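You operate a simulated robot arm through the tools that you are given. There is no shell and no other tool. Be economical: measure what you need, move in short steps, check, and stop when the job is done.

The job below is to be done with a simulated two-armed robot. You get a single attempt, and the scene is never put back.

## Task
Take the green cord and put it on the far end of the steel table. Put the yellow brush on the liquid table top. Take the one-bar red key block and leave it on the glass plate. Open the wipes drawer, take the keypad with the yellow band and put it inside and shut the drawer again. Fetch the bottle that says "water" from the bench top by the press tester and stand it on the glass plate. Stack the box marked "caps" from the bench top by the plunger tester on top of the box marked "module". Take the yellow tape roll and leave it on top of the paper box. Put the yellow mat carrier on the bench top by the press tester. Put the red driver on the lead shelf. Fetch the yellow pin and stand it on the hold shelf of the rack. Fetch the bottle that says "clean" from the top of the steel table and stand it on top of the two-bar blue key block. Put the blue puller on the top of the steel table away on the rework bench top. Any order will do. Set down upright: bottle, yellow pin.

It is judged by the outcome, as a careful person would: the job done as asked, and still so three seconds after it is handed in. It fails if anything else is knocked over, pushed out of place, dropped, spilled or broken. Lids that push on must go on centred and level and be pressed home; caps that screw on are set level and turned clockwise until they are tight.

## Robot
Two 7-joint arms with three-finger grippers on one trunk, on a base that drives. Base frame: it is fixed to the floor where the robot stands at the start and does not move with it; the origin is under the middle of the robot, x ahead of it, y to its left, z up; the surface under the hand at the start is at about z = 0.75. Lengths are in m, angles in degrees, forces in N, time in s.
The left shoulder is at the start at [0.094, 0.126, 1.063], the right one opposite. With the tool pointing down near the work surface each hand reaches from about 0.38 to 0.86 m from the robot's upright axis, wherever it stands, measured 20 degrees to its own side. Places, roughly: bench top by the press tester [-4, -1.2, 0.8]; blue puller (6x4x12 cm) [-1.7, 2.7, 0.9]; bottle with the blue spout, bottle with the green  [-4.25, -0.75, 0.75]; bottle with the orange ring, bottle with the purpl [-2, 2.25, 0.75]; far end of the steel table [-2.1, 2.3, 0.8]; glass plate [-2.7, -0.9, 0.8]; green box, orange box, purple box [-4.75, -0.75, 0.75]; green cord (5x3x3 cm) [0.5, -0.2, 0.8]; hold shelf of the rack [0.6, 2.3, 1.6]; keypad with the yellow band [-2, -1, 0.75]; lead shelf (18x57 cm) [-5.34, 0, 1.3]; liquid table top [0.7, -0.9, 0.8]; one-bar red key block (6x8x3 cm) [-1.6, -1.3, 0.8]; paper box [-5, 1.75, 0.25]; red driver (4x4x15 cm) [-3.2, 2.6, 0.8]; rework bench top [-3.6, 2.4, 0.8]; two-bar blue key block (6x8x3 cm) [-2.1, 2.2, 0.8]; wipes drawer [0.6, -1.4, 0.5]; wipes drawer inside [0.7, -1.4, 0.4]; yellow brush (9x4x5 cm) [-1.6, -0.9, 0.8]; yellow mat carrier [-4.75, 2.5, 0.75]; yellow pin (3x3x10 cm) [-2, 2.4, 0.9]; yellow tape roll (11x10x5 cm) [-5.3, 1.1, 1.5]. Payload 2.94 kg a hand.
The tool frame of a hand sits at the grasp point between the pads (the TCP): z along the fingers, y along the line on which they close. The tips reach 0.03 m beyond it. The gripper opens to 0.128 m. The gripper's body begins 0.093 m behind the TCP.
Orientation is that of the tool frame in the base frame, as a unit quaternion [w, x, y, z]. With the fingers straight down and closing along the base's y, the tool's x points along the base's -x, its y along +y and its z along -z.

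## Interface
- The arms move only by the tool jog_arm. It takes "left_steps", "right_steps" or both (then of equal length, played together; a hand with none holds still); each is a list that holds one entry, the list of rows, each a list of 7 numbers: the shift along the base's x, y, z in m, then the turn, a rotation vector about the base's x, y, z in degrees, then the opening in per cent of the stroke, from 0 (shut) to 100 (fully open). In form: [[[dx, dy, dz, ax, ay, az, gripper], ...]]. A call has 1 to 10 rows; each row is the pose to reach, as a shift and turn from the pose commanded when the call began. A row lasts 0.2 s, in which the tool goes at most 0.05 m and 8.6 degrees; a call with a longer step from one row to the next is refused whole, and so is a gripper value outside its range. A pose out of reach is approached as far as the arm can. The call stops where the force on the tool passes 40 N (or 10 N more than at its start, if that is more) or the arm is blocked; 0.2 s more then pass. Each finger halts on what it meets, pressing with about 32 N; the grip force reading is that of the motor and also rises with nothing between the fingers. The clock runs only during rows and for 0.2 s after the last one: add rows that repeat a pose to give the fingers time. The reply holds the time, the measured pose of the TCP, the force on the tool along the base axes, the opening and the grip force, in the units named above and with some noise, with the torque about the TCP (base axes, N m) and any sound that the robot's microphone picked up.
- Cameras (640 x 400 px; columns grow to the right, rows downward): "scene" is now at [0.2197, -0.027, 1.2103]; the picture's right is [-0.34, -0.94, 0.00], its down [-0.64, 0.23, -0.73] and it looks along [0.69, -0.25, -0.68] (base axes); focal length 214 px, centre (320, 200). "left" rides on the left gripper at [0.069, 0.015, -0.12] in its tool frame; the picture's right is [-0.21, 0.98, 0.00], its down [-0.82, -0.18, -0.54] and it looks along [-0.53, -0.12, 0.84] (tool axes); focal length 251 px, centre (320, 200). "right" rides on the right gripper at [0.069, -0.015, -0.12] in its tool frame; the picture's right is [0.22, 0.98, 0.00], its down [-0.82, 0.18, -0.54] and it looks along [-0.53, 0.12, 0.84] (tool axes); focal length 251 px, centre (320, 200). There is no depth. A picture from a camera that has moved, and an enlarged one, comes with that camera's place and axes in the base frame and with its lens.
- snapshot(camera): a new picture of that camera. No time passes.
- slide_trunk(by): slides the trunk up (or, below 0, down) by that many m; the arms and the scene camera ride with it, the base frame stays. It gives what a move gives, with no picture.
- drive_base(legs): drives the robot by 1 to 6 legs, each [ahead, left, turn to the left] in m, m and degrees, along the robot's own axes; the way and the turn of a leg run together, so that a leg with both is an arc; at most 1.5 m and 180 degrees a leg. The arms and the cameras ride along, it lands a little off, and it stops where it bumps. It gives what a move gives.
- turn_head(pan, tilt): turns the head with the scene camera to pan (to the left, within 80 degrees either way) and tilt (down, from -29 to 69), counted from straight ahead of the robot. It gives what a move gives.
- close_up(camera, box): a new picture of the part [left, top, right, bottom] of that camera's present view, enlarged. No time passes.
- hand_in(): hands the job in; it is judged then, once.

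Go step by step. Nothing tells you exact positions but the pictures and the camera data: compare them with the known pose of the tool, close in by small moves and look again before you grip or let go. The budget is 588 turns and 370 pictures, counting those below and the enlarged ones. Unless the task says otherwise, let go and move clear before handing in.

The tools are called after ">>>" as name(argument=value, ...) on one line, values as JSON. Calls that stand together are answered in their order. jog_arm: Moves the arms, as the interface text tells. Its arguments: {"type":"object","properties":{"left_steps":{"type":"array"},"right_steps":{"type":"array"}},"required":[]} The other tools are called the same way: slide_trunk (by) slides the trunk up or down; drive_base (legs) drives the base; turn_head (pan, tilt) turns the head that bears the scene camera; snapshot (camera) takes a picture; close_up (camera, box) takes an enlarged picture of a part of a camera's view; hand_in () hands the job in.

At the start:

```text
time: 0.0
left_tcp_pos: [0.4887, 0.0284, 1.0211]
left_ee_rot: [0.001, 0.0, 1.0, -0.001]
left_force: [0.5, 0.4, 0.4]
left_ft_torque: [0.0, -0.03, 0.01]
left_gripper_width: 0.1277
left_grasp_force: 0.1
right_tcp_pos: [0.4132, -0.3569, 1.0608]
right_ee_rot: [0.0, 0.0, 1.0, 0.0]
right_force: [-0.4, 0.0, 0.9]
right_ft_torque: [0.01, 0.03, 0.02]
right_gripper_width: 0.1281
right_grasp_force: 0.0
trunk travel left (down, up): [-0.275, 0.272]
robot x, y, heading: [-0.001, -0.0027, 0.1]
head pan, tilt: [-20.0, 43.2]
```

scene: 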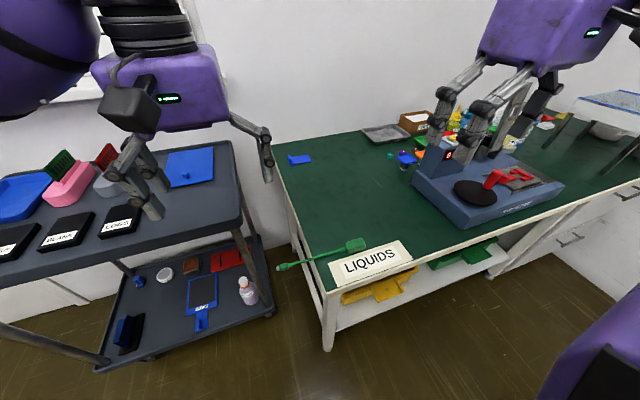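
right: 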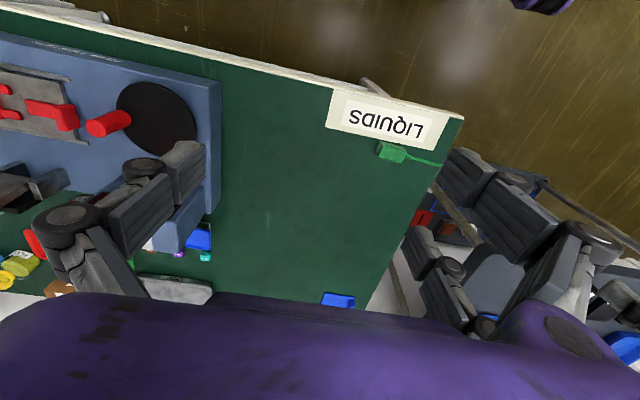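
left: 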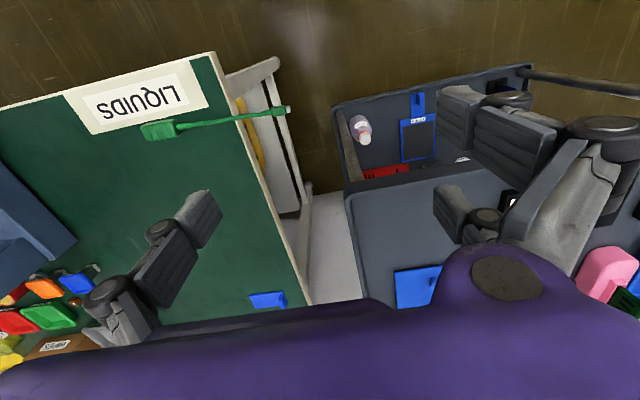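

I see the green cord on the edge of the liquids table near (0.49, -0.22). I'll take a closer look before reaching for it with the right hand.

>>> close_up(camera="scene", box=[260, 210, 440, 320])

>>> close_up(camera="right", box=[300, 80, 500, 210])

```text
3.56 times, centred on (350, 265) of scene
camera zoom: at [0.2197, -0.027, 1.2103], right [-0.34, -0.94, 0.0], down [-0.64, 0.23, -0.73], along [0.69, -0.25, -0.68], focal length 763 px, centre (213, -31)
```

zoom: 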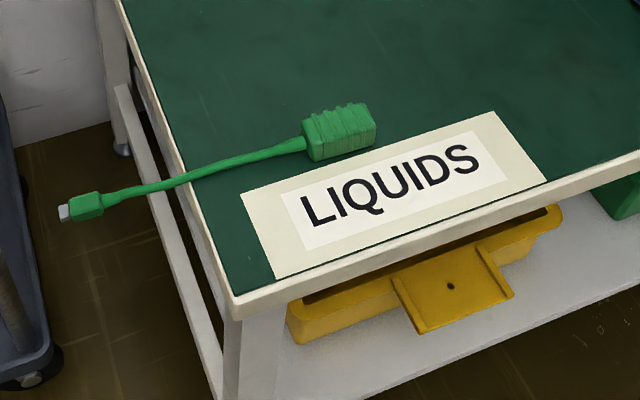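

```text
3.08 times, centred on (400, 145) of right
camera zoom: at [0.3447, -0.3711, 1.1795], right [-0.22, 0.98, 0.0], down [0.82, 0.18, 0.54], along [0.53, 0.12, -0.84], focal length 774 px, centre (74, 369)
```

zoom: 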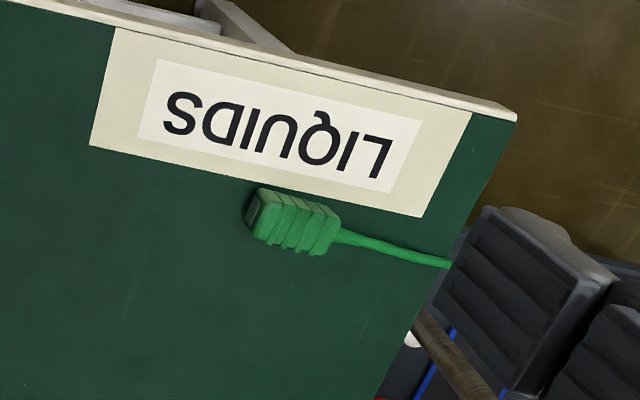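

The cord's head sits at about (0.484, -0.215), long side along y. I'll turn the right hand 86° so it closes along x, move above it and shift the left hand aside.

>>> jog_arm(right_steps=[[[0.007, 0.014, 0, 0, 0, 8.6, 100], [0.014, 0.028, 0, 0, 0, 17.2, 100], [0.021, 0.042, -0.01, 0, 0, 25.8, 100], [0.028, 0.056, -0.03, 0, 0, 34.4, 100], [0.035, 0.07, -0.05, 0, 0, 43, 100], [0.042, 0.084, -0.07, 0, 0, 51.6, 100], [0.049, 0.098, -0.09, 0, 0, 60.2, 100], [0.056, 0.112, -0.11, 0, 0, 68.8, 100], [0.064, 0.128, -0.135, 0, 0, 77.4, 100], [0.071, 0.142, -0.16, 0, 0, 86, 100]]], left_steps=[[[0, 0.03, 0, 0, 0, 0, 100], [0, 0.06, 0, 0, 0, 0, 100], [0, 0.09, 0, 0, 0, 0, 100], [0, 0.12, 0, 0, 0, 0, 100], [0, 0.15, 0, 0, 0, 0, 100], [0, 0.18, 0, 0, 0, 0, 100], [0, 0.2, 0, 0, 0, 0, 100], [0, 0.2, 0, 0, 0, 0, 100], [0, 0.2, 0, 0, 0, 0, 100], [0, 0.2, 0, 0, 0, 0, 100]]])

>>> snapshot(camera="right")

```text
time: 2.2
left_tcp_pos: [0.4888, 0.2264, 1.0213]
left_ee_rot: [0.0, 0.0, 1.0, 0.0]
left_force: [0.0, -0.3, 0.0]
left_ft_torque: [0.01, 0.05, 0.03]
left_gripper_width: 0.128
left_grasp_force: 0.1
right_tcp_pos: [0.4855, -0.2153, 0.8973]
right_ee_rot: [0.0, -0.683, 0.73, -0.001]
right_force: [0.1, 1.2, -0.4]
right_ft_torque: [0.01, -0.03, 0.03]
right_gripper_width: 0.1277
right_grasp_force: 0.1
trunk travel left (down, up): [-0.275, 0.272]
robot x, y, heading: [0.0009, 0.0003, -0.2]
head pan, tilt: [-20.0, 43.2]
```

```text
364 pictures are left
camera right: at [0.4966, -0.2841, 1.0179], right [-0.99, -0.15, 0.0], down [-0.12, 0.83, 0.54], along [-0.08, 0.54, -0.84], focal length 251 px, centre (320, 200)
```

right: 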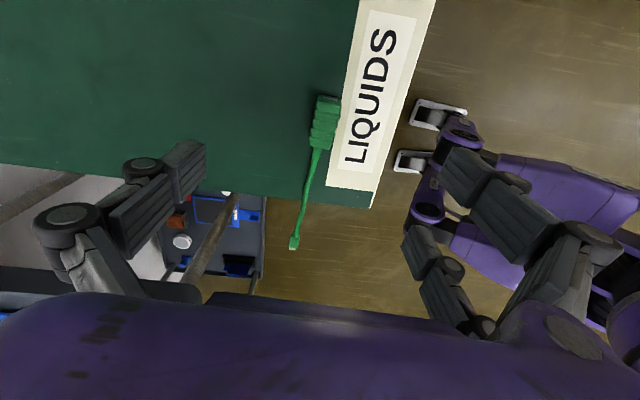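

The cord is centred under the fingers. I'll descend and close.

>>> jog_arm(right_steps=[[[-0.003, 0.001, -0.04, 0, 0, 0, 60], [-0.003, 0.001, -0.08, 0, 0, 0, 50], [-0.003, 0.001, -0.105, 0, 0, 0, 50], [-0.003, 0.001, -0.113, 0, 0, 0, 50], [-0.003, 0.001, -0.113, 0, 0, 0, 20], [-0.003, 0.001, -0.113, 0, 0, 0, 0], [-0.003, 0.001, -0.113, 0, 0, 0, 0], [-0.003, 0.001, -0.113, 0, 0, 0, 0]]])

```text
time: 4.0
left_tcp_pos: [0.4881, 0.2266, 1.0205]
left_ee_rot: [0.0, -0.001, 1.0, 0.0]
left_force: [0.3, -0.2, 0.5]
left_ft_torque: [0.0, 0.02, 0.0]
left_gripper_width: 0.128
left_grasp_force: 0.0
right_tcp_pos: [0.4801, -0.2146, 0.7863]
right_ee_rot: [0.0, -0.682, 0.731, -0.001]
right_force: [-0.8, 0.8, -0.2]
right_ft_torque: [-0.02, 0.01, -0.01]
right_gripper_width: 0.023
right_grasp_force: 32.0
trunk travel left (down, up): [-0.275, 0.272]
robot x, y, heading: [0.0021, 0.0004, -0.1]
head pan, tilt: [-20.0, 43.2]
```

Gripped (width 23 mm). I'll lift and bring both hands into a carrying pose, then look.

>>> jog_arm(right_steps=[[[0, 0, 0.04, 0, 0, 0, 0], [0, 0, 0.09, 0, 0, 0, 0], [0, -0.03, 0.14, 0, 0, 0, 0], [-0.03, -0.06, 0.19, 0, 0, 0, 0], [-0.06, -0.09, 0.22, 0, 0, 0, 0], [-0.09, -0.1, 0.24, 0, 0, 0, 0]]])

>>> turn_head(pan=-15, tilt=35)

>>> snapshot(camera="scene")

```text
refused: row 3 steps farther than a row can; nothing moved
```

```text
time: 4.7
left_tcp_pos: [0.4884, 0.2277, 1.0208]
left_ee_rot: [0.0, 0.0, 1.0, 0.001]
left_force: [-0.7, 0.5, 0.1]
left_ft_torque: [-0.01, 0.04, -0.02]
left_gripper_width: 0.1279
left_grasp_force: 0.0
right_tcp_pos: [0.4805, -0.2144, 0.7864]
right_ee_rot: [0.0, -0.682, 0.732, 0.0]
right_force: [0.1, -0.1, 0.0]
right_ft_torque: [-0.04, 0.01, 0.0]
right_gripper_width: 0.023
right_grasp_force: 32.2
trunk travel left (down, up): [-0.275, 0.272]
robot x, y, heading: [-0.0029, 0.0019, -0.1]
head pan, tilt: [-15.0, 35.0]
```

```text
363 pictures are left
camera scene: at [0.227, -0.0216, 1.2225], right [-0.26, -0.97, 0.0], down [-0.55, 0.15, -0.82], along [0.79, -0.21, -0.57], focal length 214 px, centre (320, 200)
```

scene: 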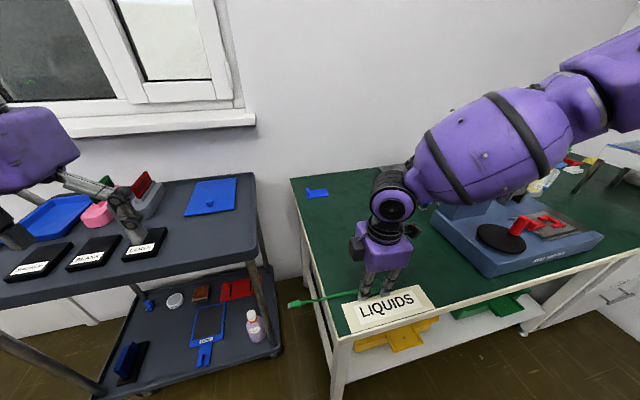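

The cord is held. Now I'll lift with smaller steps and retract both hands.

>>> jog_arm(right_steps=[[[0, 0, 0.04, 0, 0, 0, 0], [0, 0, 0.08, 0, 0, 0, 0], [0, -0.02, 0.12, 0, 0, 0, 0], [-0.02, -0.04, 0.16, 0, 0, 0, 0], [-0.04, -0.06, 0.2, 0, 0, 0, 0], [-0.06, -0.08, 0.23, 0, 0, 0, 0], [-0.09, -0.1, 0.25, 0, 0, 0, 0]]], left_steps=[[[-0.02, 0, 0, 0, 0, 0, 100], [-0.04, 0, 0, 0, 0, 0, 100], [-0.06, 0, 0, 0, 0, 0, 100], [-0.08, 0, 0, 0, 0, 0, 100], [-0.09, 0, 0, 0, 0, 0, 100], [-0.1, 0, 0, 0, 0, 0, 100], [-0.1, 0, 0, 0, 0, 0, 100]]])

>>> turn_head(pan=75, tilt=20)

>>> snapshot(camera="scene")

```text
time: 6.3
left_tcp_pos: [0.3871, 0.2268, 1.0198]
left_ee_rot: [0.0, 0.0, 1.0, 0.0]
left_force: [-0.2, 0.3, 0.4]
left_ft_torque: [0.01, 0.0, 0.03]
left_gripper_width: 0.1281
left_grasp_force: 0.1
right_tcp_pos: [0.3898, -0.3162, 1.0359]
right_ee_rot: [0.001, -0.683, 0.731, 0.0]
right_force: [0.0, -0.5, -0.1]
right_ft_torque: [-0.04, -0.04, 0.01]
right_gripper_width: 0.023
right_grasp_force: 31.7
trunk travel left (down, up): [-0.275, 0.272]
robot x, y, heading: [-0.0003, -0.0011, 0.2]
head pan, tilt: [-15.0, 35.0]
```

```text
time: 8.0
left_tcp_pos: [0.3881, 0.2274, 1.0206]
left_ee_rot: [0.0, -0.001, 1.0, 0.0]
left_force: [-0.8, -0.4, -0.6]
left_ft_torque: [0.01, 0.01, 0.01]
left_gripper_width: 0.1279
left_grasp_force: 0.1
right_tcp_pos: [0.3902, -0.3154, 1.0363]
right_ee_rot: [0.0, -0.682, 0.731, 0.0]
right_force: [-0.4, -0.4, -0.7]
right_ft_torque: [-0.04, -0.01, 0.0]
right_gripper_width: 0.0229
right_grasp_force: 31.9
trunk travel left (down, up): [-0.275, 0.272]
robot x, y, heading: [-0.0018, 0.0014, 0.1]
head pan, tilt: [75.0, 20.0]
```

```text
362 pictures are left
camera scene: at [0.1661, 0.0911, 1.2464], right [0.97, -0.26, 0.0], down [-0.09, -0.33, -0.94], along [0.24, 0.91, -0.34], focal length 214 px, centre (320, 200)
```

scene: 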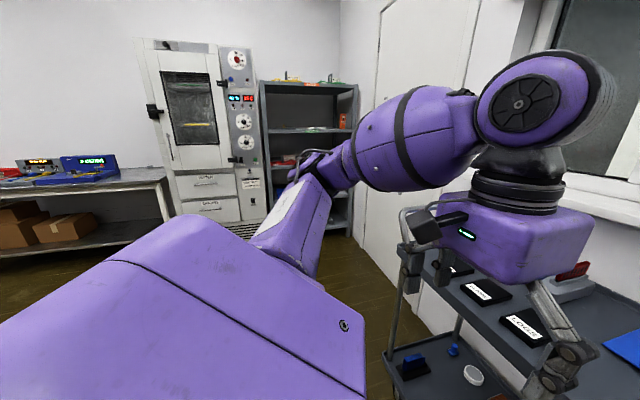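

The room beyond is clear. I'll back away, turn to face +y and slide left toward the steel table at (-2, 2.3).

>>> drive_base(legs=[[-0.5, 0, 0], [0, 0, 90], [0, 1.4, 0]])

>>> turn_head(pan=0, tilt=20)

>>> snapshot(camera="scene")

```text
time: 26.8
left_tcp_pos: [-2.1369, 0.4032, 1.0202]
left_ee_rot: [0.0, -0.703, 0.711, 0.0]
left_force: [0.4, 0.0, -0.3]
left_ft_torque: [-0.03, -0.01, -0.02]
left_gripper_width: 0.1278
left_grasp_force: 0.2
right_tcp_pos: [-1.594, 0.3978, 1.0372]
right_ee_rot: [0.0, 0.999, -0.04, 0.0]
right_force: [0.4, -0.6, -0.5]
right_ft_torque: [-0.01, -0.03, 0.01]
right_gripper_width: 0.0229
right_grasp_force: 32.3
trunk travel left (down, up): [-0.275, 0.272]
robot x, y, heading: [-1.9125, 0.0116, 89.5]
head pan, tilt: [75.0, 20.0]
```

```text
time: 28.3
left_tcp_pos: [-2.136, 0.4008, 1.0192]
left_ee_rot: [0.0, -0.703, 0.711, -0.001]
left_force: [0.9, 0.5, 0.1]
left_ft_torque: [0.03, -0.03, 0.03]
left_gripper_width: 0.128
left_grasp_force: 0.1
right_tcp_pos: [-1.5932, 0.3978, 1.036]
right_ee_rot: [0.001, 0.999, -0.041, 0.0]
right_force: [0.7, 0.0, -0.8]
right_ft_torque: [0.01, -0.04, 0.01]
right_gripper_width: 0.0231
right_grasp_force: 31.8
trunk travel left (down, up): [-0.275, 0.272]
robot x, y, heading: [-1.9141, 0.0123, 89.6]
head pan, tilt: [0.0, 20.0]
```

```text
361 pictures are left
camera scene: at [-1.9108, 0.2486, 1.2464], right [1.0, -0.01, 0.0], down [0.0, -0.34, -0.94], along [0.01, 0.94, -0.34], focal length 214 px, centre (320, 200)
```

scene: 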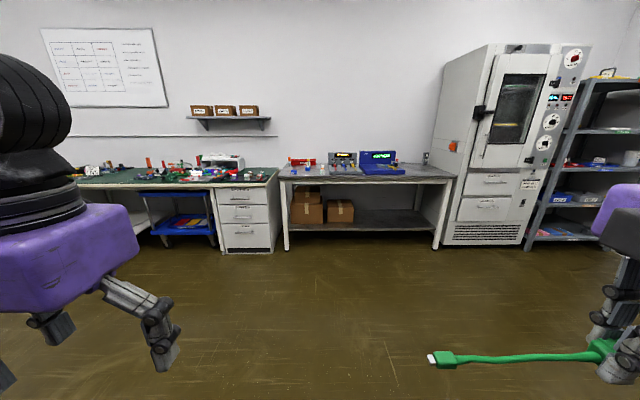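

The steel table with boxes underneath is straight ahead, front edge about y = 2.1. I'll drive forward 1.4 m and look down.

>>> drive_base(legs=[[1.4, 0, 0]])

>>> turn_head(pan=0, tilt=35)

>>> snapshot(camera="scene")

```text
time: 35.4
left_tcp_pos: [-2.1279, 1.8212, 1.0195]
left_ee_rot: [0.0, -0.705, 0.709, 0.0]
left_force: [0.2, 0.0, 0.4]
left_ft_torque: [0.01, 0.01, -0.03]
left_gripper_width: 0.128
left_grasp_force: 0.1
right_tcp_pos: [-1.584, 1.8222, 1.0378]
right_ee_rot: [-0.001, 0.999, -0.036, 0.0]
right_force: [-0.6, 0.3, -0.3]
right_ft_torque: [-0.01, -0.01, -0.01]
right_gripper_width: 0.0231
right_grasp_force: 31.8
trunk travel left (down, up): [-0.275, 0.272]
robot x, y, heading: [-1.8998, 1.4333, 89.8]
head pan, tilt: [0.0, 20.0]
```

```text
time: 36.1
left_tcp_pos: [-2.1273, 1.8212, 1.0194]
left_ee_rot: [0.0, -0.706, 0.708, -0.001]
left_force: [0.7, -0.4, 1.0]
left_ft_torque: [0.0, 0.0, 0.0]
left_gripper_width: 0.1278
left_grasp_force: 0.1
right_tcp_pos: [-1.5853, 1.8204, 1.0367]
right_ee_rot: [0.0, 0.999, -0.037, 0.0]
right_force: [-0.4, -0.2, -0.9]
right_ft_torque: [0.01, -0.04, -0.03]
right_gripper_width: 0.0228
right_grasp_force: 31.7
trunk travel left (down, up): [-0.275, 0.272]
robot x, y, heading: [-1.9044, 1.4335, 89.8]
head pan, tilt: [0.0, 35.0]
```

```text
360 pictures are left
camera scene: at [-1.9016, 1.6641, 1.2227], right [1.0, 0.0, 0.0], down [0.0, -0.57, -0.82], along [0.0, 0.82, -0.57], focal length 214 px, centre (320, 200)
```

scene: 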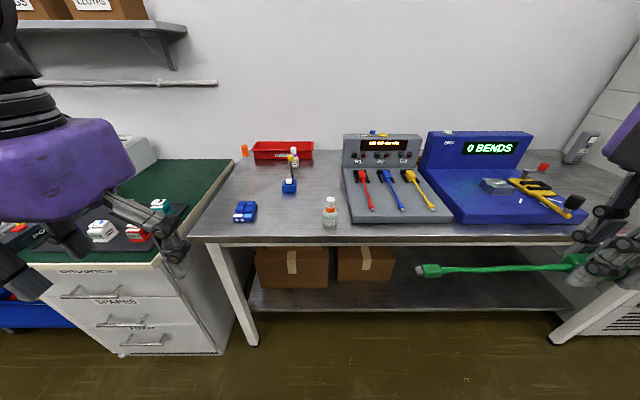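

I see the steel table with its devices. A close-up for the blocks, bottles and pin.

>>> close_up(camera="scene", box=[180, 110, 360, 245])

>>> close_up(camera="scene", box=[330, 115, 620, 245])

```text
2.96 times, centred on (270, 178) of scene
camera zoom: at [-1.9016, 1.6641, 1.2227], right [1.0, 0.0, 0.0], down [0.0, -0.57, -0.82], along [0.0, 0.82, -0.57], focal length 636 px, centre (468, 267)
```

zoom: 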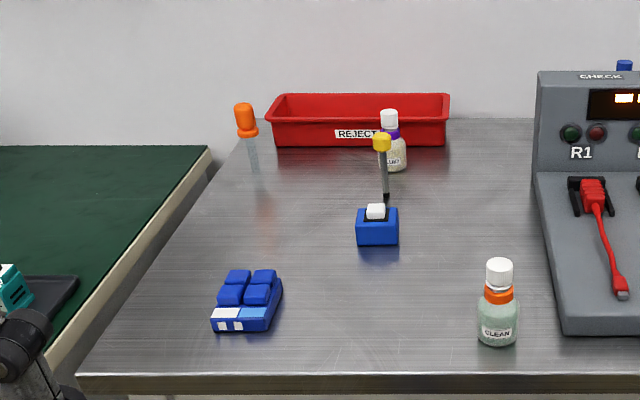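

```text
2.21 times, centred on (475, 180) of scene
camera zoom: at [-1.9016, 1.6641, 1.2227], right [1.0, 0.0, 0.0], down [0.0, -0.57, -0.82], along [0.0, 0.82, -0.57], focal length 473 px, centre (-22, 244)
```

zoom: 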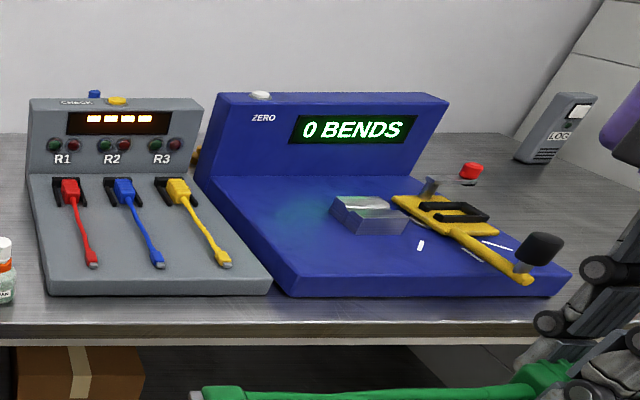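

The key block is at about (-2.16, 2.25), "clean" bottle at (-1.87, 2.20), pin holder at (-2.02, 2.40). I'll lay the cord with its head near (-2.17, 2.36), tail pointing back; first shift the base left and a bit closer.

>>> drive_base(legs=[[0, 0.37, 0], [0.18, 0, 0]])

>>> jog_arm(right_steps=[[[0, 0.01, 0, 0, 0, -8.6, 0], [0, 0.02, 0, 0, 0, -17.2, 0], [0, 0.03, 0, 0, 0, -25.8, 0], [0, 0.04, 0, 0, 0, -34.4, 0], [0, 0.05, 0, 0, 0, -43, 0], [-0.02, 0.06, 0, 0, 0, -51.6, 0], [-0.04, 0.07, 0, 0, 0, -60.2, 0], [-0.06, 0.08, 0, 0, 0, -68.8, 0], [-0.08, 0.09, 0, 0, 0, -77.4, 0], [-0.1, 0.1, 0, 0, 0, -86, 0]]])

>>> snapshot(camera="scene")

```text
time: 41.1
left_tcp_pos: [-2.5049, 2.0022, 1.0192]
left_ee_rot: [0.001, -0.707, 0.707, 0.001]
left_force: [0.0, -0.1, 0.3]
left_ft_torque: [-0.02, -0.01, 0.0]
left_gripper_width: 0.128
left_grasp_force: 0.1
right_tcp_pos: [-1.9619, 2.0032, 1.0365]
right_ee_rot: [0.0, 0.999, -0.036, 0.001]
right_force: [-0.5, 0.4, 0.1]
right_ft_torque: [-0.02, -0.06, -0.03]
right_gripper_width: 0.0228
right_grasp_force: 31.8
trunk travel left (down, up): [-0.275, 0.272]
robot x, y, heading: [-2.2783, 1.6106, 90.3]
head pan, tilt: [0.0, 35.0]
```

```text
time: 43.3
left_tcp_pos: [-2.5066, 2.0022, 1.0201]
left_ee_rot: [0.0, -0.707, 0.707, 0.0]
left_force: [-0.5, -0.2, -0.8]
left_ft_torque: [-0.02, -0.02, -0.04]
left_gripper_width: 0.1281
left_grasp_force: 0.1
right_tcp_pos: [-2.0617, 2.1038, 1.0375]
right_ee_rot: [0.0, -0.707, 0.708, 0.001]
right_force: [0.2, 0.2, -0.3]
right_ft_torque: [-0.04, 0.01, 0.0]
right_gripper_width: 0.0231
right_grasp_force: 32.1
trunk travel left (down, up): [-0.275, 0.272]
robot x, y, heading: [-2.278, 1.6112, 89.9]
head pan, tilt: [0.0, 35.0]
```

```text
357 pictures are left
camera scene: at [-2.2791, 1.8456, 1.2225], right [1.0, 0.0, 0.0], down [0.0, -0.57, -0.82], along [0.0, 0.82, -0.57], focal length 214 px, centre (320, 200)
```

scene: 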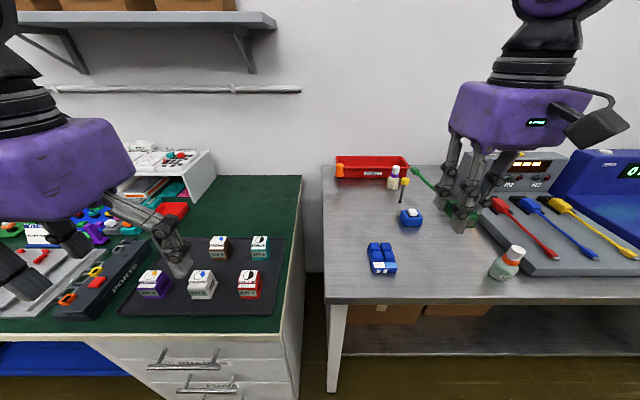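

Triangulating both views, this table's top is at z ≈ 0.80, with the block at (-2.13, 2.18) and bottle at (-1.87, 2.14). I'll move the cord across at height to (-2.18, 2.30), then lower it.

>>> jog_arm(right_steps=[[[-0.03, 0.035, 0, 0, 0, 0, 0], [-0.06, 0.07, 0, 0, 0, 0, 0], [-0.09, 0.105, 0, 0, 0, 0, 0], [-0.11, 0.14, 0, 0, 0, 0, 0], [-0.118, 0.175, 0, 0, 0, 0, 0], [-0.118, 0.196, -0.03, 0, 0, 0, 0], [-0.118, 0.196, -0.07, 0, 0, 0, 0], [-0.118, 0.196, -0.11, 0, 0, 0, 0], [-0.118, 0.196, -0.15, 0, 0, 0, 0]]])

>>> snapshot(camera="right")

>>> snapshot(camera="scene")

```text
time: 45.3
left_tcp_pos: [-2.5063, 1.9991, 1.021]
left_ee_rot: [-0.001, 0.708, -0.707, -0.001]
left_force: [-0.8, -1.3, 0.9]
left_ft_torque: [0.05, -0.02, -0.01]
left_gripper_width: 0.128
left_grasp_force: 0.1
right_tcp_pos: [-2.1005, 2.2508, 0.9461]
right_ee_rot: [-0.001, 0.707, -0.707, -0.001]
right_force: [-0.1, -1.7, 0.1]
right_ft_torque: [0.03, -0.04, -0.01]
right_gripper_width: 0.0228
right_grasp_force: 32.3
right hand out of reach, approached as far as the arm can: row 3, 4, 5, 6, 7, 8, 9
trunk travel left (down, up): [-0.275, 0.272]
robot x, y, heading: [-2.274, 1.6126, 89.7]
head pan, tilt: [0.0, 35.0]
```

```text
356 pictures are left
camera right: at [-2.0839, 2.1833, 1.0658], right [-0.98, -0.22, 0.0], down [-0.18, 0.82, 0.54], along [-0.12, 0.53, -0.84], focal length 251 px, centre (320, 200)
```

right: 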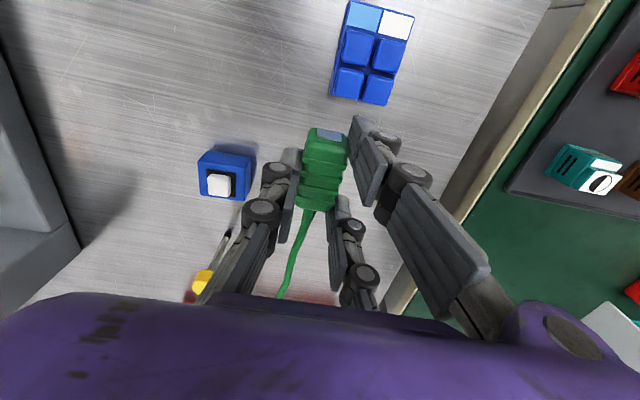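

```text
355 pictures are left
camera scene: at [-2.2794, 1.8433, 1.223], right [1.0, 0.0, 0.0], down [0.0, -0.57, -0.82], along [0.0, 0.82, -0.57], focal length 214 px, centre (320, 200)
```

scene: 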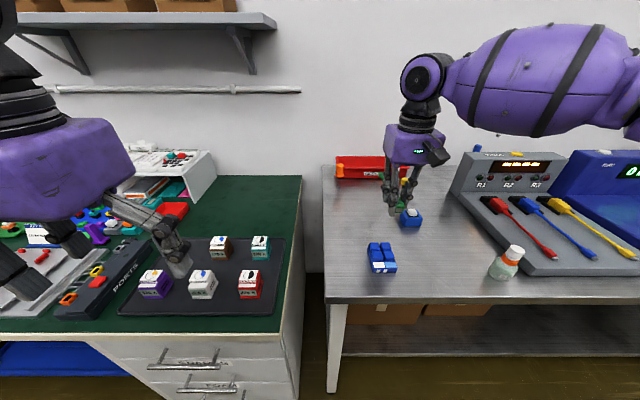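

The right hand reaches its limit here, so I'll move the base instead: left 0.09 and forward 0.05, with the cord riding above the free area.

>>> drive_base(legs=[[0, 0.09, 0], [0.05, 0, 0]])

>>> jog_arm(right_steps=[[[0, 0, 0, 0, 0, 0, 0]]])

```text
time: 47.3
left_tcp_pos: [-2.5943, 2.0509, 1.0193]
left_ee_rot: [0.0, -0.707, 0.707, 0.0]
left_force: [-0.5, 0.0, -0.1]
left_ft_torque: [-0.04, 0.03, 0.0]
left_gripper_width: 0.128
left_grasp_force: 0.0
right_tcp_pos: [-2.1886, 2.3033, 0.9446]
right_ee_rot: [0.001, -0.707, 0.707, 0.0]
right_force: [0.1, -0.5, -0.8]
right_ft_torque: [-0.1, 0.01, 0.03]
right_gripper_width: 0.023
right_grasp_force: 31.9
trunk travel left (down, up): [-0.275, 0.272]
robot x, y, heading: [-2.366, 1.6671, 89.8]
head pan, tilt: [0.0, 35.0]
```

```text
time: 47.7
left_tcp_pos: [-2.5945, 2.0504, 1.0206]
left_ee_rot: [0.001, -0.707, 0.708, 0.001]
left_force: [0.4, -0.2, -0.6]
left_ft_torque: [0.02, -0.01, 0.04]
left_gripper_width: 0.1277
left_grasp_force: 0.0
right_tcp_pos: [-2.1877, 2.301, 0.9459]
right_ee_rot: [0.0, -0.706, 0.708, 0.0]
right_force: [0.1, -0.4, -0.4]
right_ft_torque: [-0.02, 0.02, 0.03]
right_gripper_width: 0.0229
right_grasp_force: 32.1
trunk travel left (down, up): [-0.275, 0.272]
robot x, y, heading: [-2.3661, 1.6632, 89.8]
head pan, tilt: [0.0, 35.0]
```

The cord is over the free area at (-2.19, 2.30). Lowering it.

>>> jog_arm(right_steps=[[[0, 0, -0.04, 0, 0, 0, 0], [0, 0, -0.08, 0, 0, 0, 0], [0, 0, -0.095, 0, 0, 0, 0], [0, 0, -0.103, 0, 0, 0, 0], [0, 0, -0.108, 0, 0, 0, 0]]])

>>> snapshot(camera="scene")

```text
time: 48.9
left_tcp_pos: [-2.5945, 2.0505, 1.0197]
left_ee_rot: [0.0, -0.707, 0.707, 0.0]
left_force: [-0.8, 0.2, -0.5]
left_ft_torque: [-0.03, -0.01, 0.01]
left_gripper_width: 0.1283
left_grasp_force: 0.1
right_tcp_pos: [-2.1823, 2.2949, 0.8412]
right_ee_rot: [0.001, -0.706, 0.708, 0.002]
right_force: [0.4, 3.8, 4.6]
right_ft_torque: [1.0, 0.02, -0.04]
right_gripper_width: 0.0231
right_grasp_force: 31.8
right hand out of reach, approached as far as the arm can: row 2, 3, 4, 5
trunk travel left (down, up): [-0.275, 0.272]
robot x, y, heading: [-2.3681, 1.6624, 89.7]
head pan, tilt: [0.0, 35.0]
```

```text
354 pictures are left
camera scene: at [-2.3676, 1.894, 1.2227], right [1.0, 0.0, 0.0], down [0.0, -0.57, -0.82], along [0.0, 0.82, -0.57], focal length 214 px, centre (320, 200)
```

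scene: 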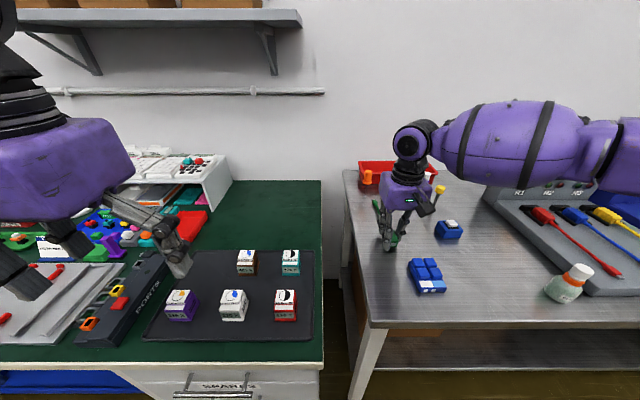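

Contact is felt at the tail tip. I'll lower the trunk by 6 mm for the head, then open a little.

>>> slide_trunk(by=-0.005)

>>> close_up(camera="right", box=[220, 80, 440, 300])

```text
time: 49.4
left_tcp_pos: [-2.5953, 2.0503, 1.0149]
left_ee_rot: [0.0, -0.706, 0.708, 0.001]
left_force: [0.0, -0.1, -0.2]
left_ft_torque: [-0.03, -0.02, -0.01]
left_gripper_width: 0.128
left_grasp_force: 0.1
right_tcp_pos: [-2.182, 2.2934, 0.8374]
right_ee_rot: [0.0, -0.706, 0.708, 0.0]
right_force: [-1.0, 1.5, 1.3]
right_ft_torque: [0.49, 0.02, -0.01]
right_gripper_width: 0.0231
right_grasp_force: 32.1
trunk travel left (down, up): [-0.27, 0.277]
robot x, y, heading: [-2.3697, 1.6593, 89.9]
head pan, tilt: [0.0, 35.0]
```

```text
1.82 times, centred on (330, 190) of right
camera zoom: at [-2.1665, 2.2261, 0.9567], right [-0.98, -0.21, 0.0], down [-0.18, 0.82, 0.54], along [-0.12, 0.53, -0.84], focal length 457 px, centre (302, 218)
```

zoom: 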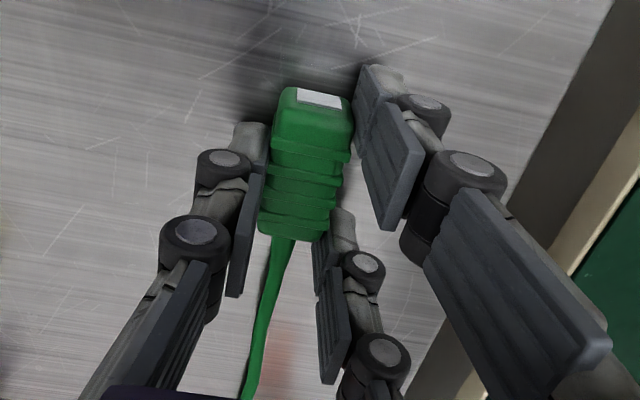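

Nearly touching down. I'll open the fingers gently and lift off.

>>> jog_arm(right_steps=[[[0, 0, 0, 0, 0, 0, 25], [0, 0, 0, 0, 0, 0, 40], [0, 0, 0, 0, 0, 0, 45], [0, 0, 0.04, 0, 0, 0, 45], [0, 0, 0.08, 0, 0, 0, 45], [0, 0, 0.12, 0, 0, 0, 45], [0.02, -0.03, 0.15, 0, 0, 0, 45], [0.04, -0.06, 0.17, 0, 0, 0, 45]]])

>>> snapshot(camera="scene")

```text
time: 51.2
left_tcp_pos: [-2.5941, 2.0494, 1.0165]
left_ee_rot: [0.0, -0.706, 0.708, 0.001]
left_force: [0.5, -0.1, 1.2]
left_ft_torque: [-0.01, -0.03, 0.05]
left_gripper_width: 0.128
left_grasp_force: 0.0
right_tcp_pos: [-2.1415, 2.2338, 1.0057]
right_ee_rot: [0.0, 0.707, -0.707, 0.0]
right_force: [0.2, 1.1, 1.0]
right_ft_torque: [-0.01, 0.01, 0.02]
right_gripper_width: 0.0576
right_grasp_force: 0.0
trunk travel left (down, up): [-0.27, 0.277]
robot x, y, heading: [-2.368, 1.6651, 89.9]
head pan, tilt: [0.0, 35.0]
```

```text
352 pictures are left
camera scene: at [-2.3671, 1.8946, 1.2177], right [1.0, 0.0, 0.0], down [0.0, -0.57, -0.82], along [0.0, 0.82, -0.57], focal length 214 px, centre (320, 200)
```

scene: 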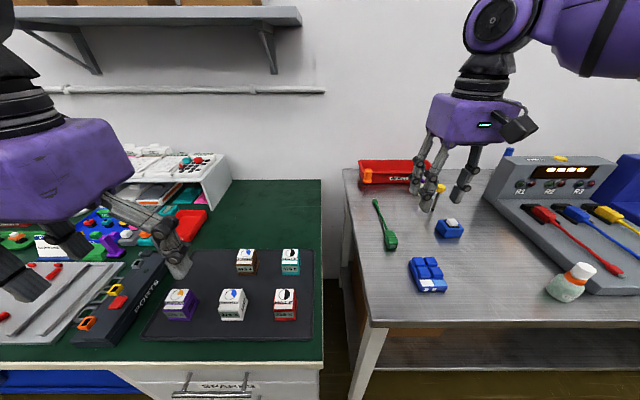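

The cord lies in place. Now the "clean" bottle: move the right hand above about (-1.873, 2.144) and check.

>>> jog_arm(right_steps=[[[0.04, -0.015, 0.02, 0, 0, 0, 45], [0.08, -0.03, 0.02, 0, 0, 0, 45], [0.12, -0.045, 0.02, 0, 0, 0, 45], [0.16, -0.06, 0.02, 0, 0, 0, 45], [0.2, -0.075, 0.02, 0, 0, 0, 45], [0.24, -0.09, 0.02, 0, 0, 0, 45], [0.268, -0.09, 0.02, 0, 0, 0, 45]]])

>>> snapshot(camera="right")

>>> snapshot(camera="scene")

```text
time: 52.8
left_tcp_pos: [-2.5942, 2.0516, 1.0143]
left_ee_rot: [0.0, -0.706, 0.708, 0.0]
left_force: [0.4, 0.2, 0.4]
left_ft_torque: [0.02, -0.01, 0.01]
left_gripper_width: 0.1277
left_grasp_force: 0.2
right_tcp_pos: [-1.8748, 2.1436, 1.0247]
right_ee_rot: [-0.001, -0.707, 0.708, -0.001]
right_force: [-0.4, 1.0, 0.2]
right_ft_torque: [-0.03, 0.03, -0.03]
right_gripper_width: 0.0578
right_grasp_force: 0.1
trunk travel left (down, up): [-0.27, 0.277]
robot x, y, heading: [-2.3661, 1.6631, 89.9]
head pan, tilt: [0.0, 35.0]
```

```text
351 pictures are left
camera right: at [-1.8585, 2.0766, 1.1446], right [-0.98, -0.21, 0.0], down [-0.18, 0.82, 0.54], along [-0.12, 0.53, -0.84], focal length 251 px, centre (320, 200)
```

right: 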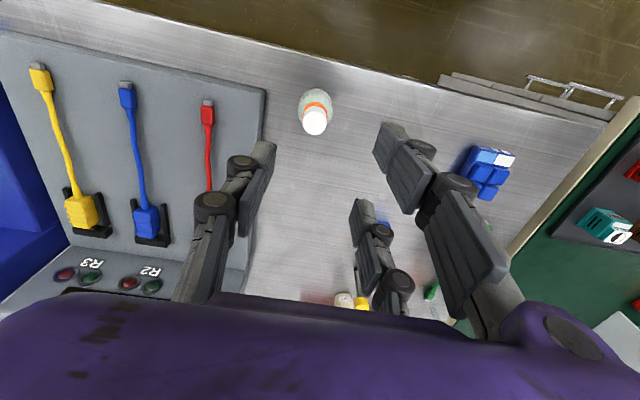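

```text
350 pictures are left
camera scene: at [-2.3674, 1.8954, 1.2176], right [1.0, 0.0, 0.0], down [0.0, -0.57, -0.82], along [0.0, 0.82, -0.57], focal length 214 px, centre (320, 200)
```

scene: 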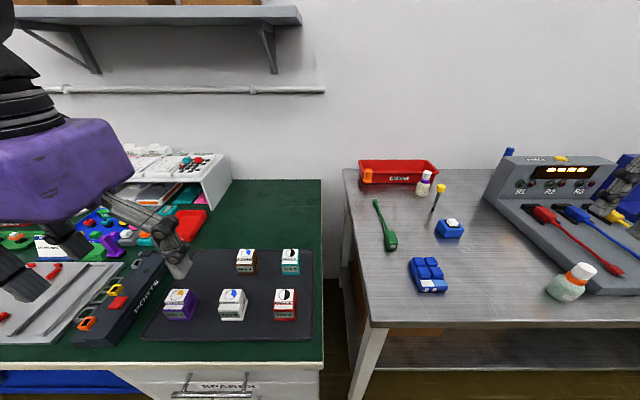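

The bottle stands at about (-1.869, 2.143), right under the hand. I'll descend over it and grip the body.

>>> jog_arm(right_steps=[[[0.005, 0, -0.04, 0, 0, 0, 53], [0.005, 0, -0.08, 0, 0, 0, 53], [0.005, 0, -0.12, 0, 0, 0, 53], [0.005, 0, -0.155, 0, 0, 0, 53], [0.005, 0, -0.176, 0, 0, 0, 53]]])

>>> close_up(camera="right", box=[200, 60, 460, 250])

```text
time: 54.0
left_tcp_pos: [-2.5936, 2.0503, 1.0144]
left_ee_rot: [0.0, -0.706, 0.708, 0.0]
left_force: [0.4, 0.5, 0.0]
left_ft_torque: [-0.01, 0.0, 0.0]
left_gripper_width: 0.128
left_grasp_force: 0.0
right_tcp_pos: [-1.8689, 2.1447, 0.8491]
right_ee_rot: [-0.001, -0.707, 0.707, 0.001]
right_force: [-0.3, 0.1, 0.1]
right_ft_torque: [-0.03, 0.02, 0.01]
right_gripper_width: 0.0677
right_grasp_force: 0.1
trunk travel left (down, up): [-0.27, 0.277]
robot x, y, heading: [-2.3683, 1.6618, 89.9]
head pan, tilt: [0.0, 35.0]
```

```text
2.11 times, centred on (330, 155) of right
camera zoom: at [-1.853, 2.0769, 0.9689], right [-0.98, -0.21, 0.0], down [-0.18, 0.82, 0.54], along [-0.12, 0.53, -0.84], focal length 529 px, centre (299, 295)
```

zoom: 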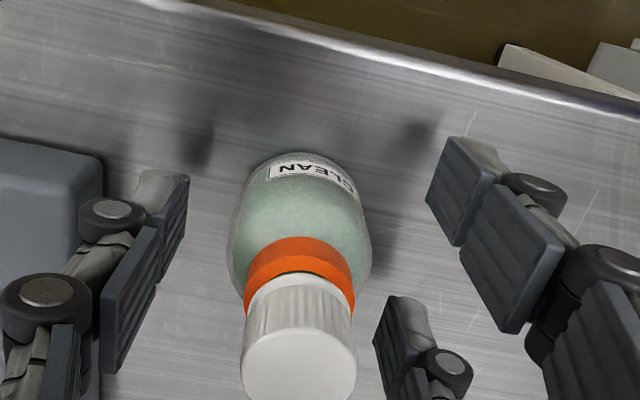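

The bottle is between the pads. Closing and lifting slightly.

>>> jog_arm(right_steps=[[[0, 0, 0, 0, 0, 0, 30], [0, 0, 0, 0, 0, 0, 10], [0, 0, 0, 0, 0, 0, 0], [0, 0, 0, 0, 0, 0, 0], [0, 0, 0.02, 0, 0, 0, 0], [0, 0, 0.06, 0, 0, 0, 0], [0, 0, 0.1, 0, 0, 0, 0], [-0.03, 0.005, 0.13, 0, 0, 0, 0], [-0.07, 0.01, 0.15, 0, 0, 0, 0], [-0.11, 0.015, 0.15, 0, 0, 0, 0]]])

```text
time: 56.2
left_tcp_pos: [-2.5954, 2.0509, 1.0145]
left_ee_rot: [0.0, -0.706, 0.708, -0.001]
left_force: [0.4, -0.2, 0.1]
left_ft_torque: [0.0, -0.03, 0.01]
left_gripper_width: 0.1279
left_grasp_force: 0.0
right_tcp_pos: [-1.9804, 2.1603, 1.0039]
right_ee_rot: [0.001, -0.707, 0.708, -0.001]
right_force: [-0.5, 0.3, -1.3]
right_ft_torque: [-0.03, -0.02, -0.01]
right_gripper_width: 0.031
right_grasp_force: 32.6
trunk travel left (down, up): [-0.27, 0.277]
robot x, y, heading: [-2.3711, 1.6586, 89.9]
head pan, tilt: [0.0, 35.0]
```

The bottle is held. I'll refine the block's position with a close-up.

>>> close_up(camera="scene", box=[380, 220, 500, 310])

>>> snapshot(camera="right")

```text
4.44 times, centred on (440, 265) of scene
camera zoom: at [-2.3688, 1.8953, 1.2176], right [1.0, 0.0, 0.0], down [0.0, -0.57, -0.82], along [0.0, 0.82, -0.57], focal length 953 px, centre (-213, -89)
```

zoom: 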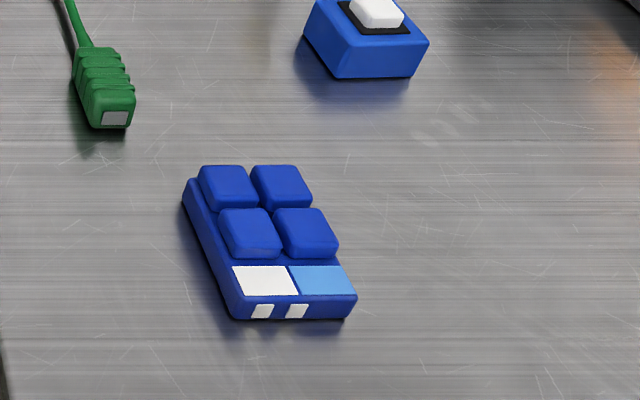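

```text
347 pictures are left
camera right: at [-1.9653, 2.0919, 1.1226], right [-0.98, -0.21, 0.0], down [-0.18, 0.82, 0.54], along [-0.11, 0.53, -0.84], focal length 251 px, centre (320, 200)
```

right: 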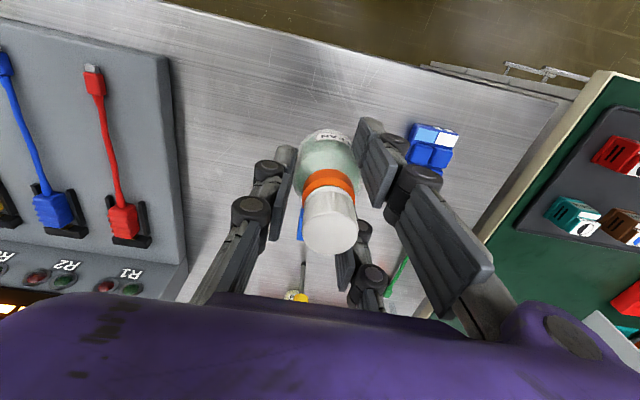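

Two white bars confirm the block; its four keys centre at about (-2.133, 2.195), top ≈ 0.83. I'll move the bottle above it.

>>> jog_arm(right_steps=[[[-0.04, 0.01, 0, 0, 0, 0, 0], [-0.08, 0.02, 0, 0, 0, 0, 0], [-0.12, 0.03, 0, 0, 0, 0, 0], [-0.152, 0.035, 0, 0, 0, 0, 0], [-0.152, 0.035, -0.04, 0, 0, 0, 0], [-0.152, 0.035, -0.08, 0, 0, 0, 0], [-0.152, 0.035, -0.105, 0, 0, 0, 0]]])

>>> close_up(camera="scene", box=[360, 180, 520, 300])

>>> close_up(camera="right", box=[220, 40, 440, 260])

```text
time: 57.8
left_tcp_pos: [-2.5941, 2.0504, 1.015]
left_ee_rot: [0.0, -0.706, 0.708, 0.0]
left_force: [-0.1, 0.4, 0.3]
left_ft_torque: [-0.02, 0.02, 0.0]
left_gripper_width: 0.128
left_grasp_force: 0.0
right_tcp_pos: [-2.1304, 2.1951, 0.8959]
right_ee_rot: [-0.001, -0.707, 0.707, 0.0]
right_force: [0.6, 0.2, 0.2]
right_ft_torque: [0.0, 0.02, -0.03]
right_gripper_width: 0.031
right_grasp_force: 32.1
trunk travel left (down, up): [-0.27, 0.277]
robot x, y, heading: [-2.3674, 1.6671, 89.8]
head pan, tilt: [0.0, 35.0]
```

```text
3.33 times, centred on (440, 240) of scene
camera zoom: at [-2.367, 1.8957, 1.2175], right [1.0, 0.0, 0.0], down [0.0, -0.57, -0.82], along [0.0, 0.82, -0.57], focal length 715 px, centre (-80, 67)
```

zoom: 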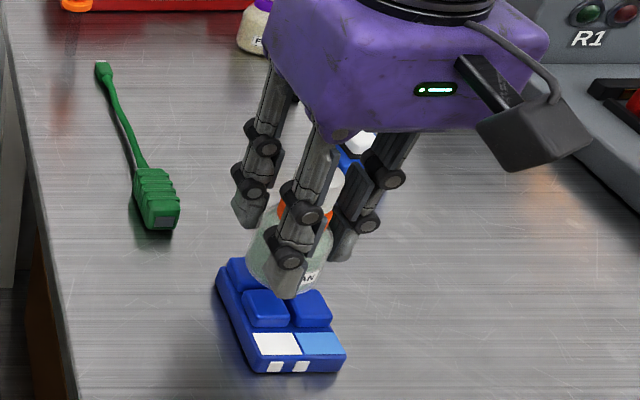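

```text
1.82 times, centred on (330, 150) of right
camera zoom: at [-2.115, 2.1279, 1.0144], right [-0.98, -0.21, 0.0], down [-0.18, 0.82, 0.54], along [-0.12, 0.53, -0.84], focal length 457 px, centre (302, 291)
```

zoom: 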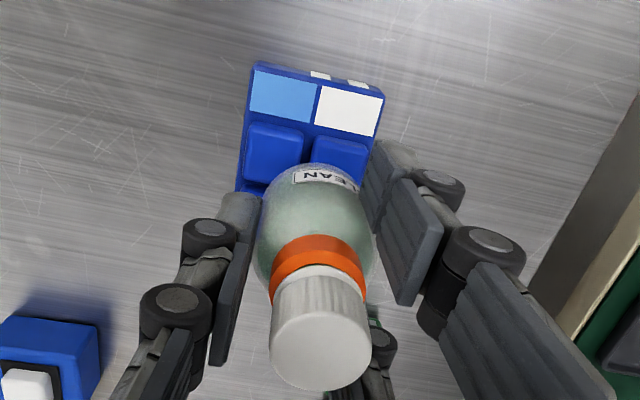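

The bottle is aligned over the four keys. Lowering in small steps until contact.

>>> jog_arm(right_steps=[[[0, 0.001, -0.008, 0, 0, 0, 0], [0, 0.001, -0.012, 0, 0, 0, 0], [0, 0.001, -0.015, 0, 0, 0, 0], [0, 0.001, -0.017, 0, 0, 0, 0]]])

```text
time: 58.8
left_tcp_pos: [-2.5948, 2.0512, 1.0148]
left_ee_rot: [-0.001, -0.706, 0.708, 0.0]
left_force: [0.6, -0.8, 0.3]
left_ft_torque: [0.0, -0.01, 0.03]
left_gripper_width: 0.1278
left_grasp_force: 0.0
right_tcp_pos: [-2.131, 2.1962, 0.8794]
right_ee_rot: [0.0, -0.707, 0.708, 0.001]
right_force: [0.3, -0.5, -0.5]
right_ft_torque: [0.01, 0.01, 0.0]
right_gripper_width: 0.0311
right_grasp_force: 32.6
trunk travel left (down, up): [-0.27, 0.277]
robot x, y, heading: [-2.3685, 1.6624, 89.8]
head pan, tilt: [0.0, 35.0]
```

>>> jog_arm(right_steps=[[[0, 0, -0.002, 0, 0, 0, 0], [0, 0, -0.004, 0, 0, 0, 0], [0, 0, -0.006, 0, 0, 0, 0]]])

>>> close_up(camera="scene", box=[380, 200, 480, 290])

```text
time: 59.6
left_tcp_pos: [-2.5947, 2.0476, 1.0166]
left_ee_rot: [0.0, -0.707, 0.708, 0.0]
left_force: [0.7, -0.1, -0.4]
left_ft_torque: [0.02, -0.02, 0.02]
left_gripper_width: 0.128
left_grasp_force: 0.1
right_tcp_pos: [-2.1314, 2.1955, 0.876]
right_ee_rot: [-0.003, 0.707, -0.707, -0.003]
right_force: [3.9, 0.6, 32.9]
right_ft_torque: [-0.02, -0.08, -0.01]
right_gripper_width: 0.0316
right_grasp_force: 32.7
trunk travel left (down, up): [-0.27, 0.277]
robot x, y, heading: [-2.3691, 1.6591, 90.1]
head pan, tilt: [0.0, 35.0]
```

```text
4.44 times, centred on (430, 245) of scene
camera zoom: at [-2.368, 1.8932, 1.2182], right [1.0, 0.0, 0.0], down [0.0, -0.57, -0.82], along [0.0, 0.82, -0.57], focal length 953 px, centre (-169, 0)
```

zoom: 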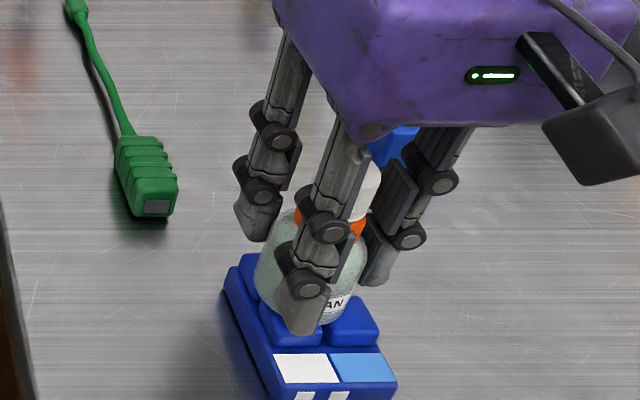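

Firm contact (33 N). I'll ease up 3 mm, open slowly and rise straight up.

>>> jog_arm(right_steps=[[[0, 0, 0.003, 0, 0, 0, 0], [0, 0, 0.003, 0, 0, 0, 26], [0, 0, 0.003, 0, 0, 0, 32], [0, 0, 0.003, 0, 0, 0, 45], [0, 0, 0.003, 0, 0, 0, 53], [0, 0, 0.04, 0, 0, 0, 53], [0, 0, 0.08, 0, 0, 0, 53], [0, 0, 0.12, 0, 0, 0, 53], [0, 0, 0.15, 0, 0, 0, 53], [0.04, 0, 0.15, 0, 0, 0, 53]]])

>>> snapshot(camera="scene")

```text
time: 61.8
left_tcp_pos: [-2.5939, 2.0485, 1.0156]
left_ee_rot: [0.0, -0.706, 0.708, 0.001]
left_force: [0.8, -0.4, -0.2]
left_ft_torque: [0.0, 0.05, 0.01]
left_gripper_width: 0.128
left_grasp_force: 0.1
right_tcp_pos: [-2.0893, 2.1957, 1.0252]
right_ee_rot: [-0.001, -0.707, 0.708, 0.001]
right_force: [-0.3, 0.0, 0.2]
right_ft_torque: [0.02, 0.05, -0.01]
right_gripper_width: 0.0676
right_grasp_force: 0.0
trunk travel left (down, up): [-0.27, 0.277]
robot x, y, heading: [-2.3666, 1.6607, 89.7]
head pan, tilt: [0.0, 35.0]
```

```text
343 pictures are left
camera scene: at [-2.3651, 1.8954, 1.2175], right [1.0, 0.0, 0.0], down [0.0, -0.57, -0.82], along [0.0, 0.82, -0.57], focal length 214 px, centre (320, 200)
```

scene: 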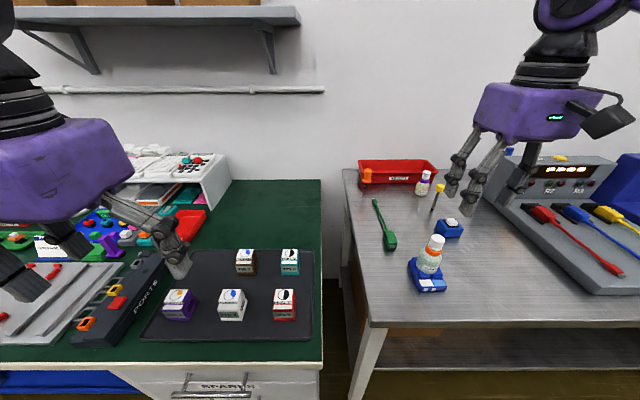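

The "clean" bottle stands on the block. Now look closely at the yellow pin.

>>> close_up(camera="scene", box=[400, 160, 480, 250])

>>> snapshot(camera="right")

```text
4.44 times, centred on (440, 205) of scene
camera zoom: at [-2.3651, 1.8954, 1.2175], right [1.0, 0.0, 0.0], down [0.0, -0.57, -0.82], along [0.0, 0.82, -0.57], focal length 953 px, centre (-213, 178)
```

zoom: 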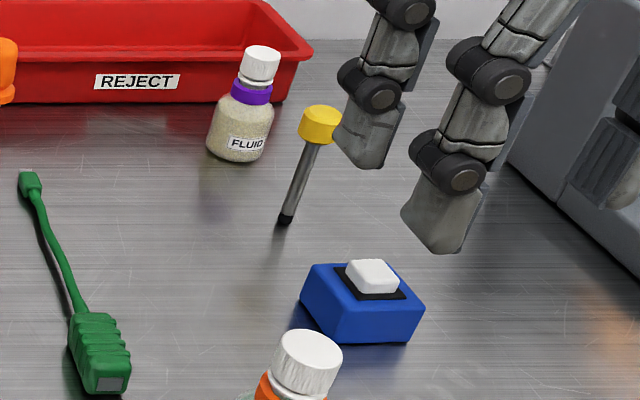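

```text
341 pictures are left
camera right: at [-2.0723, 2.1277, 1.1447], right [-0.98, -0.21, 0.0], down [-0.18, 0.82, 0.54], along [-0.12, 0.53, -0.84], focal length 251 px, centre (320, 200)
```

right: 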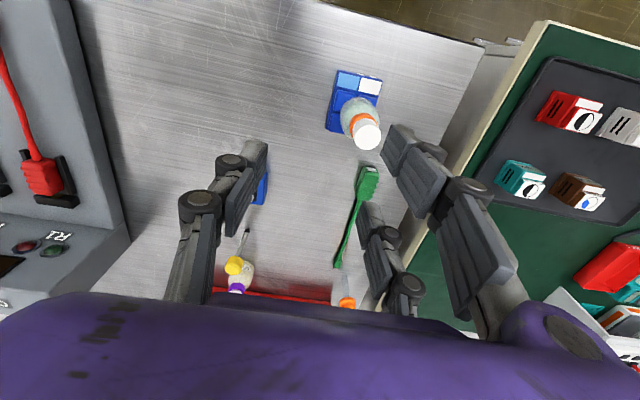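

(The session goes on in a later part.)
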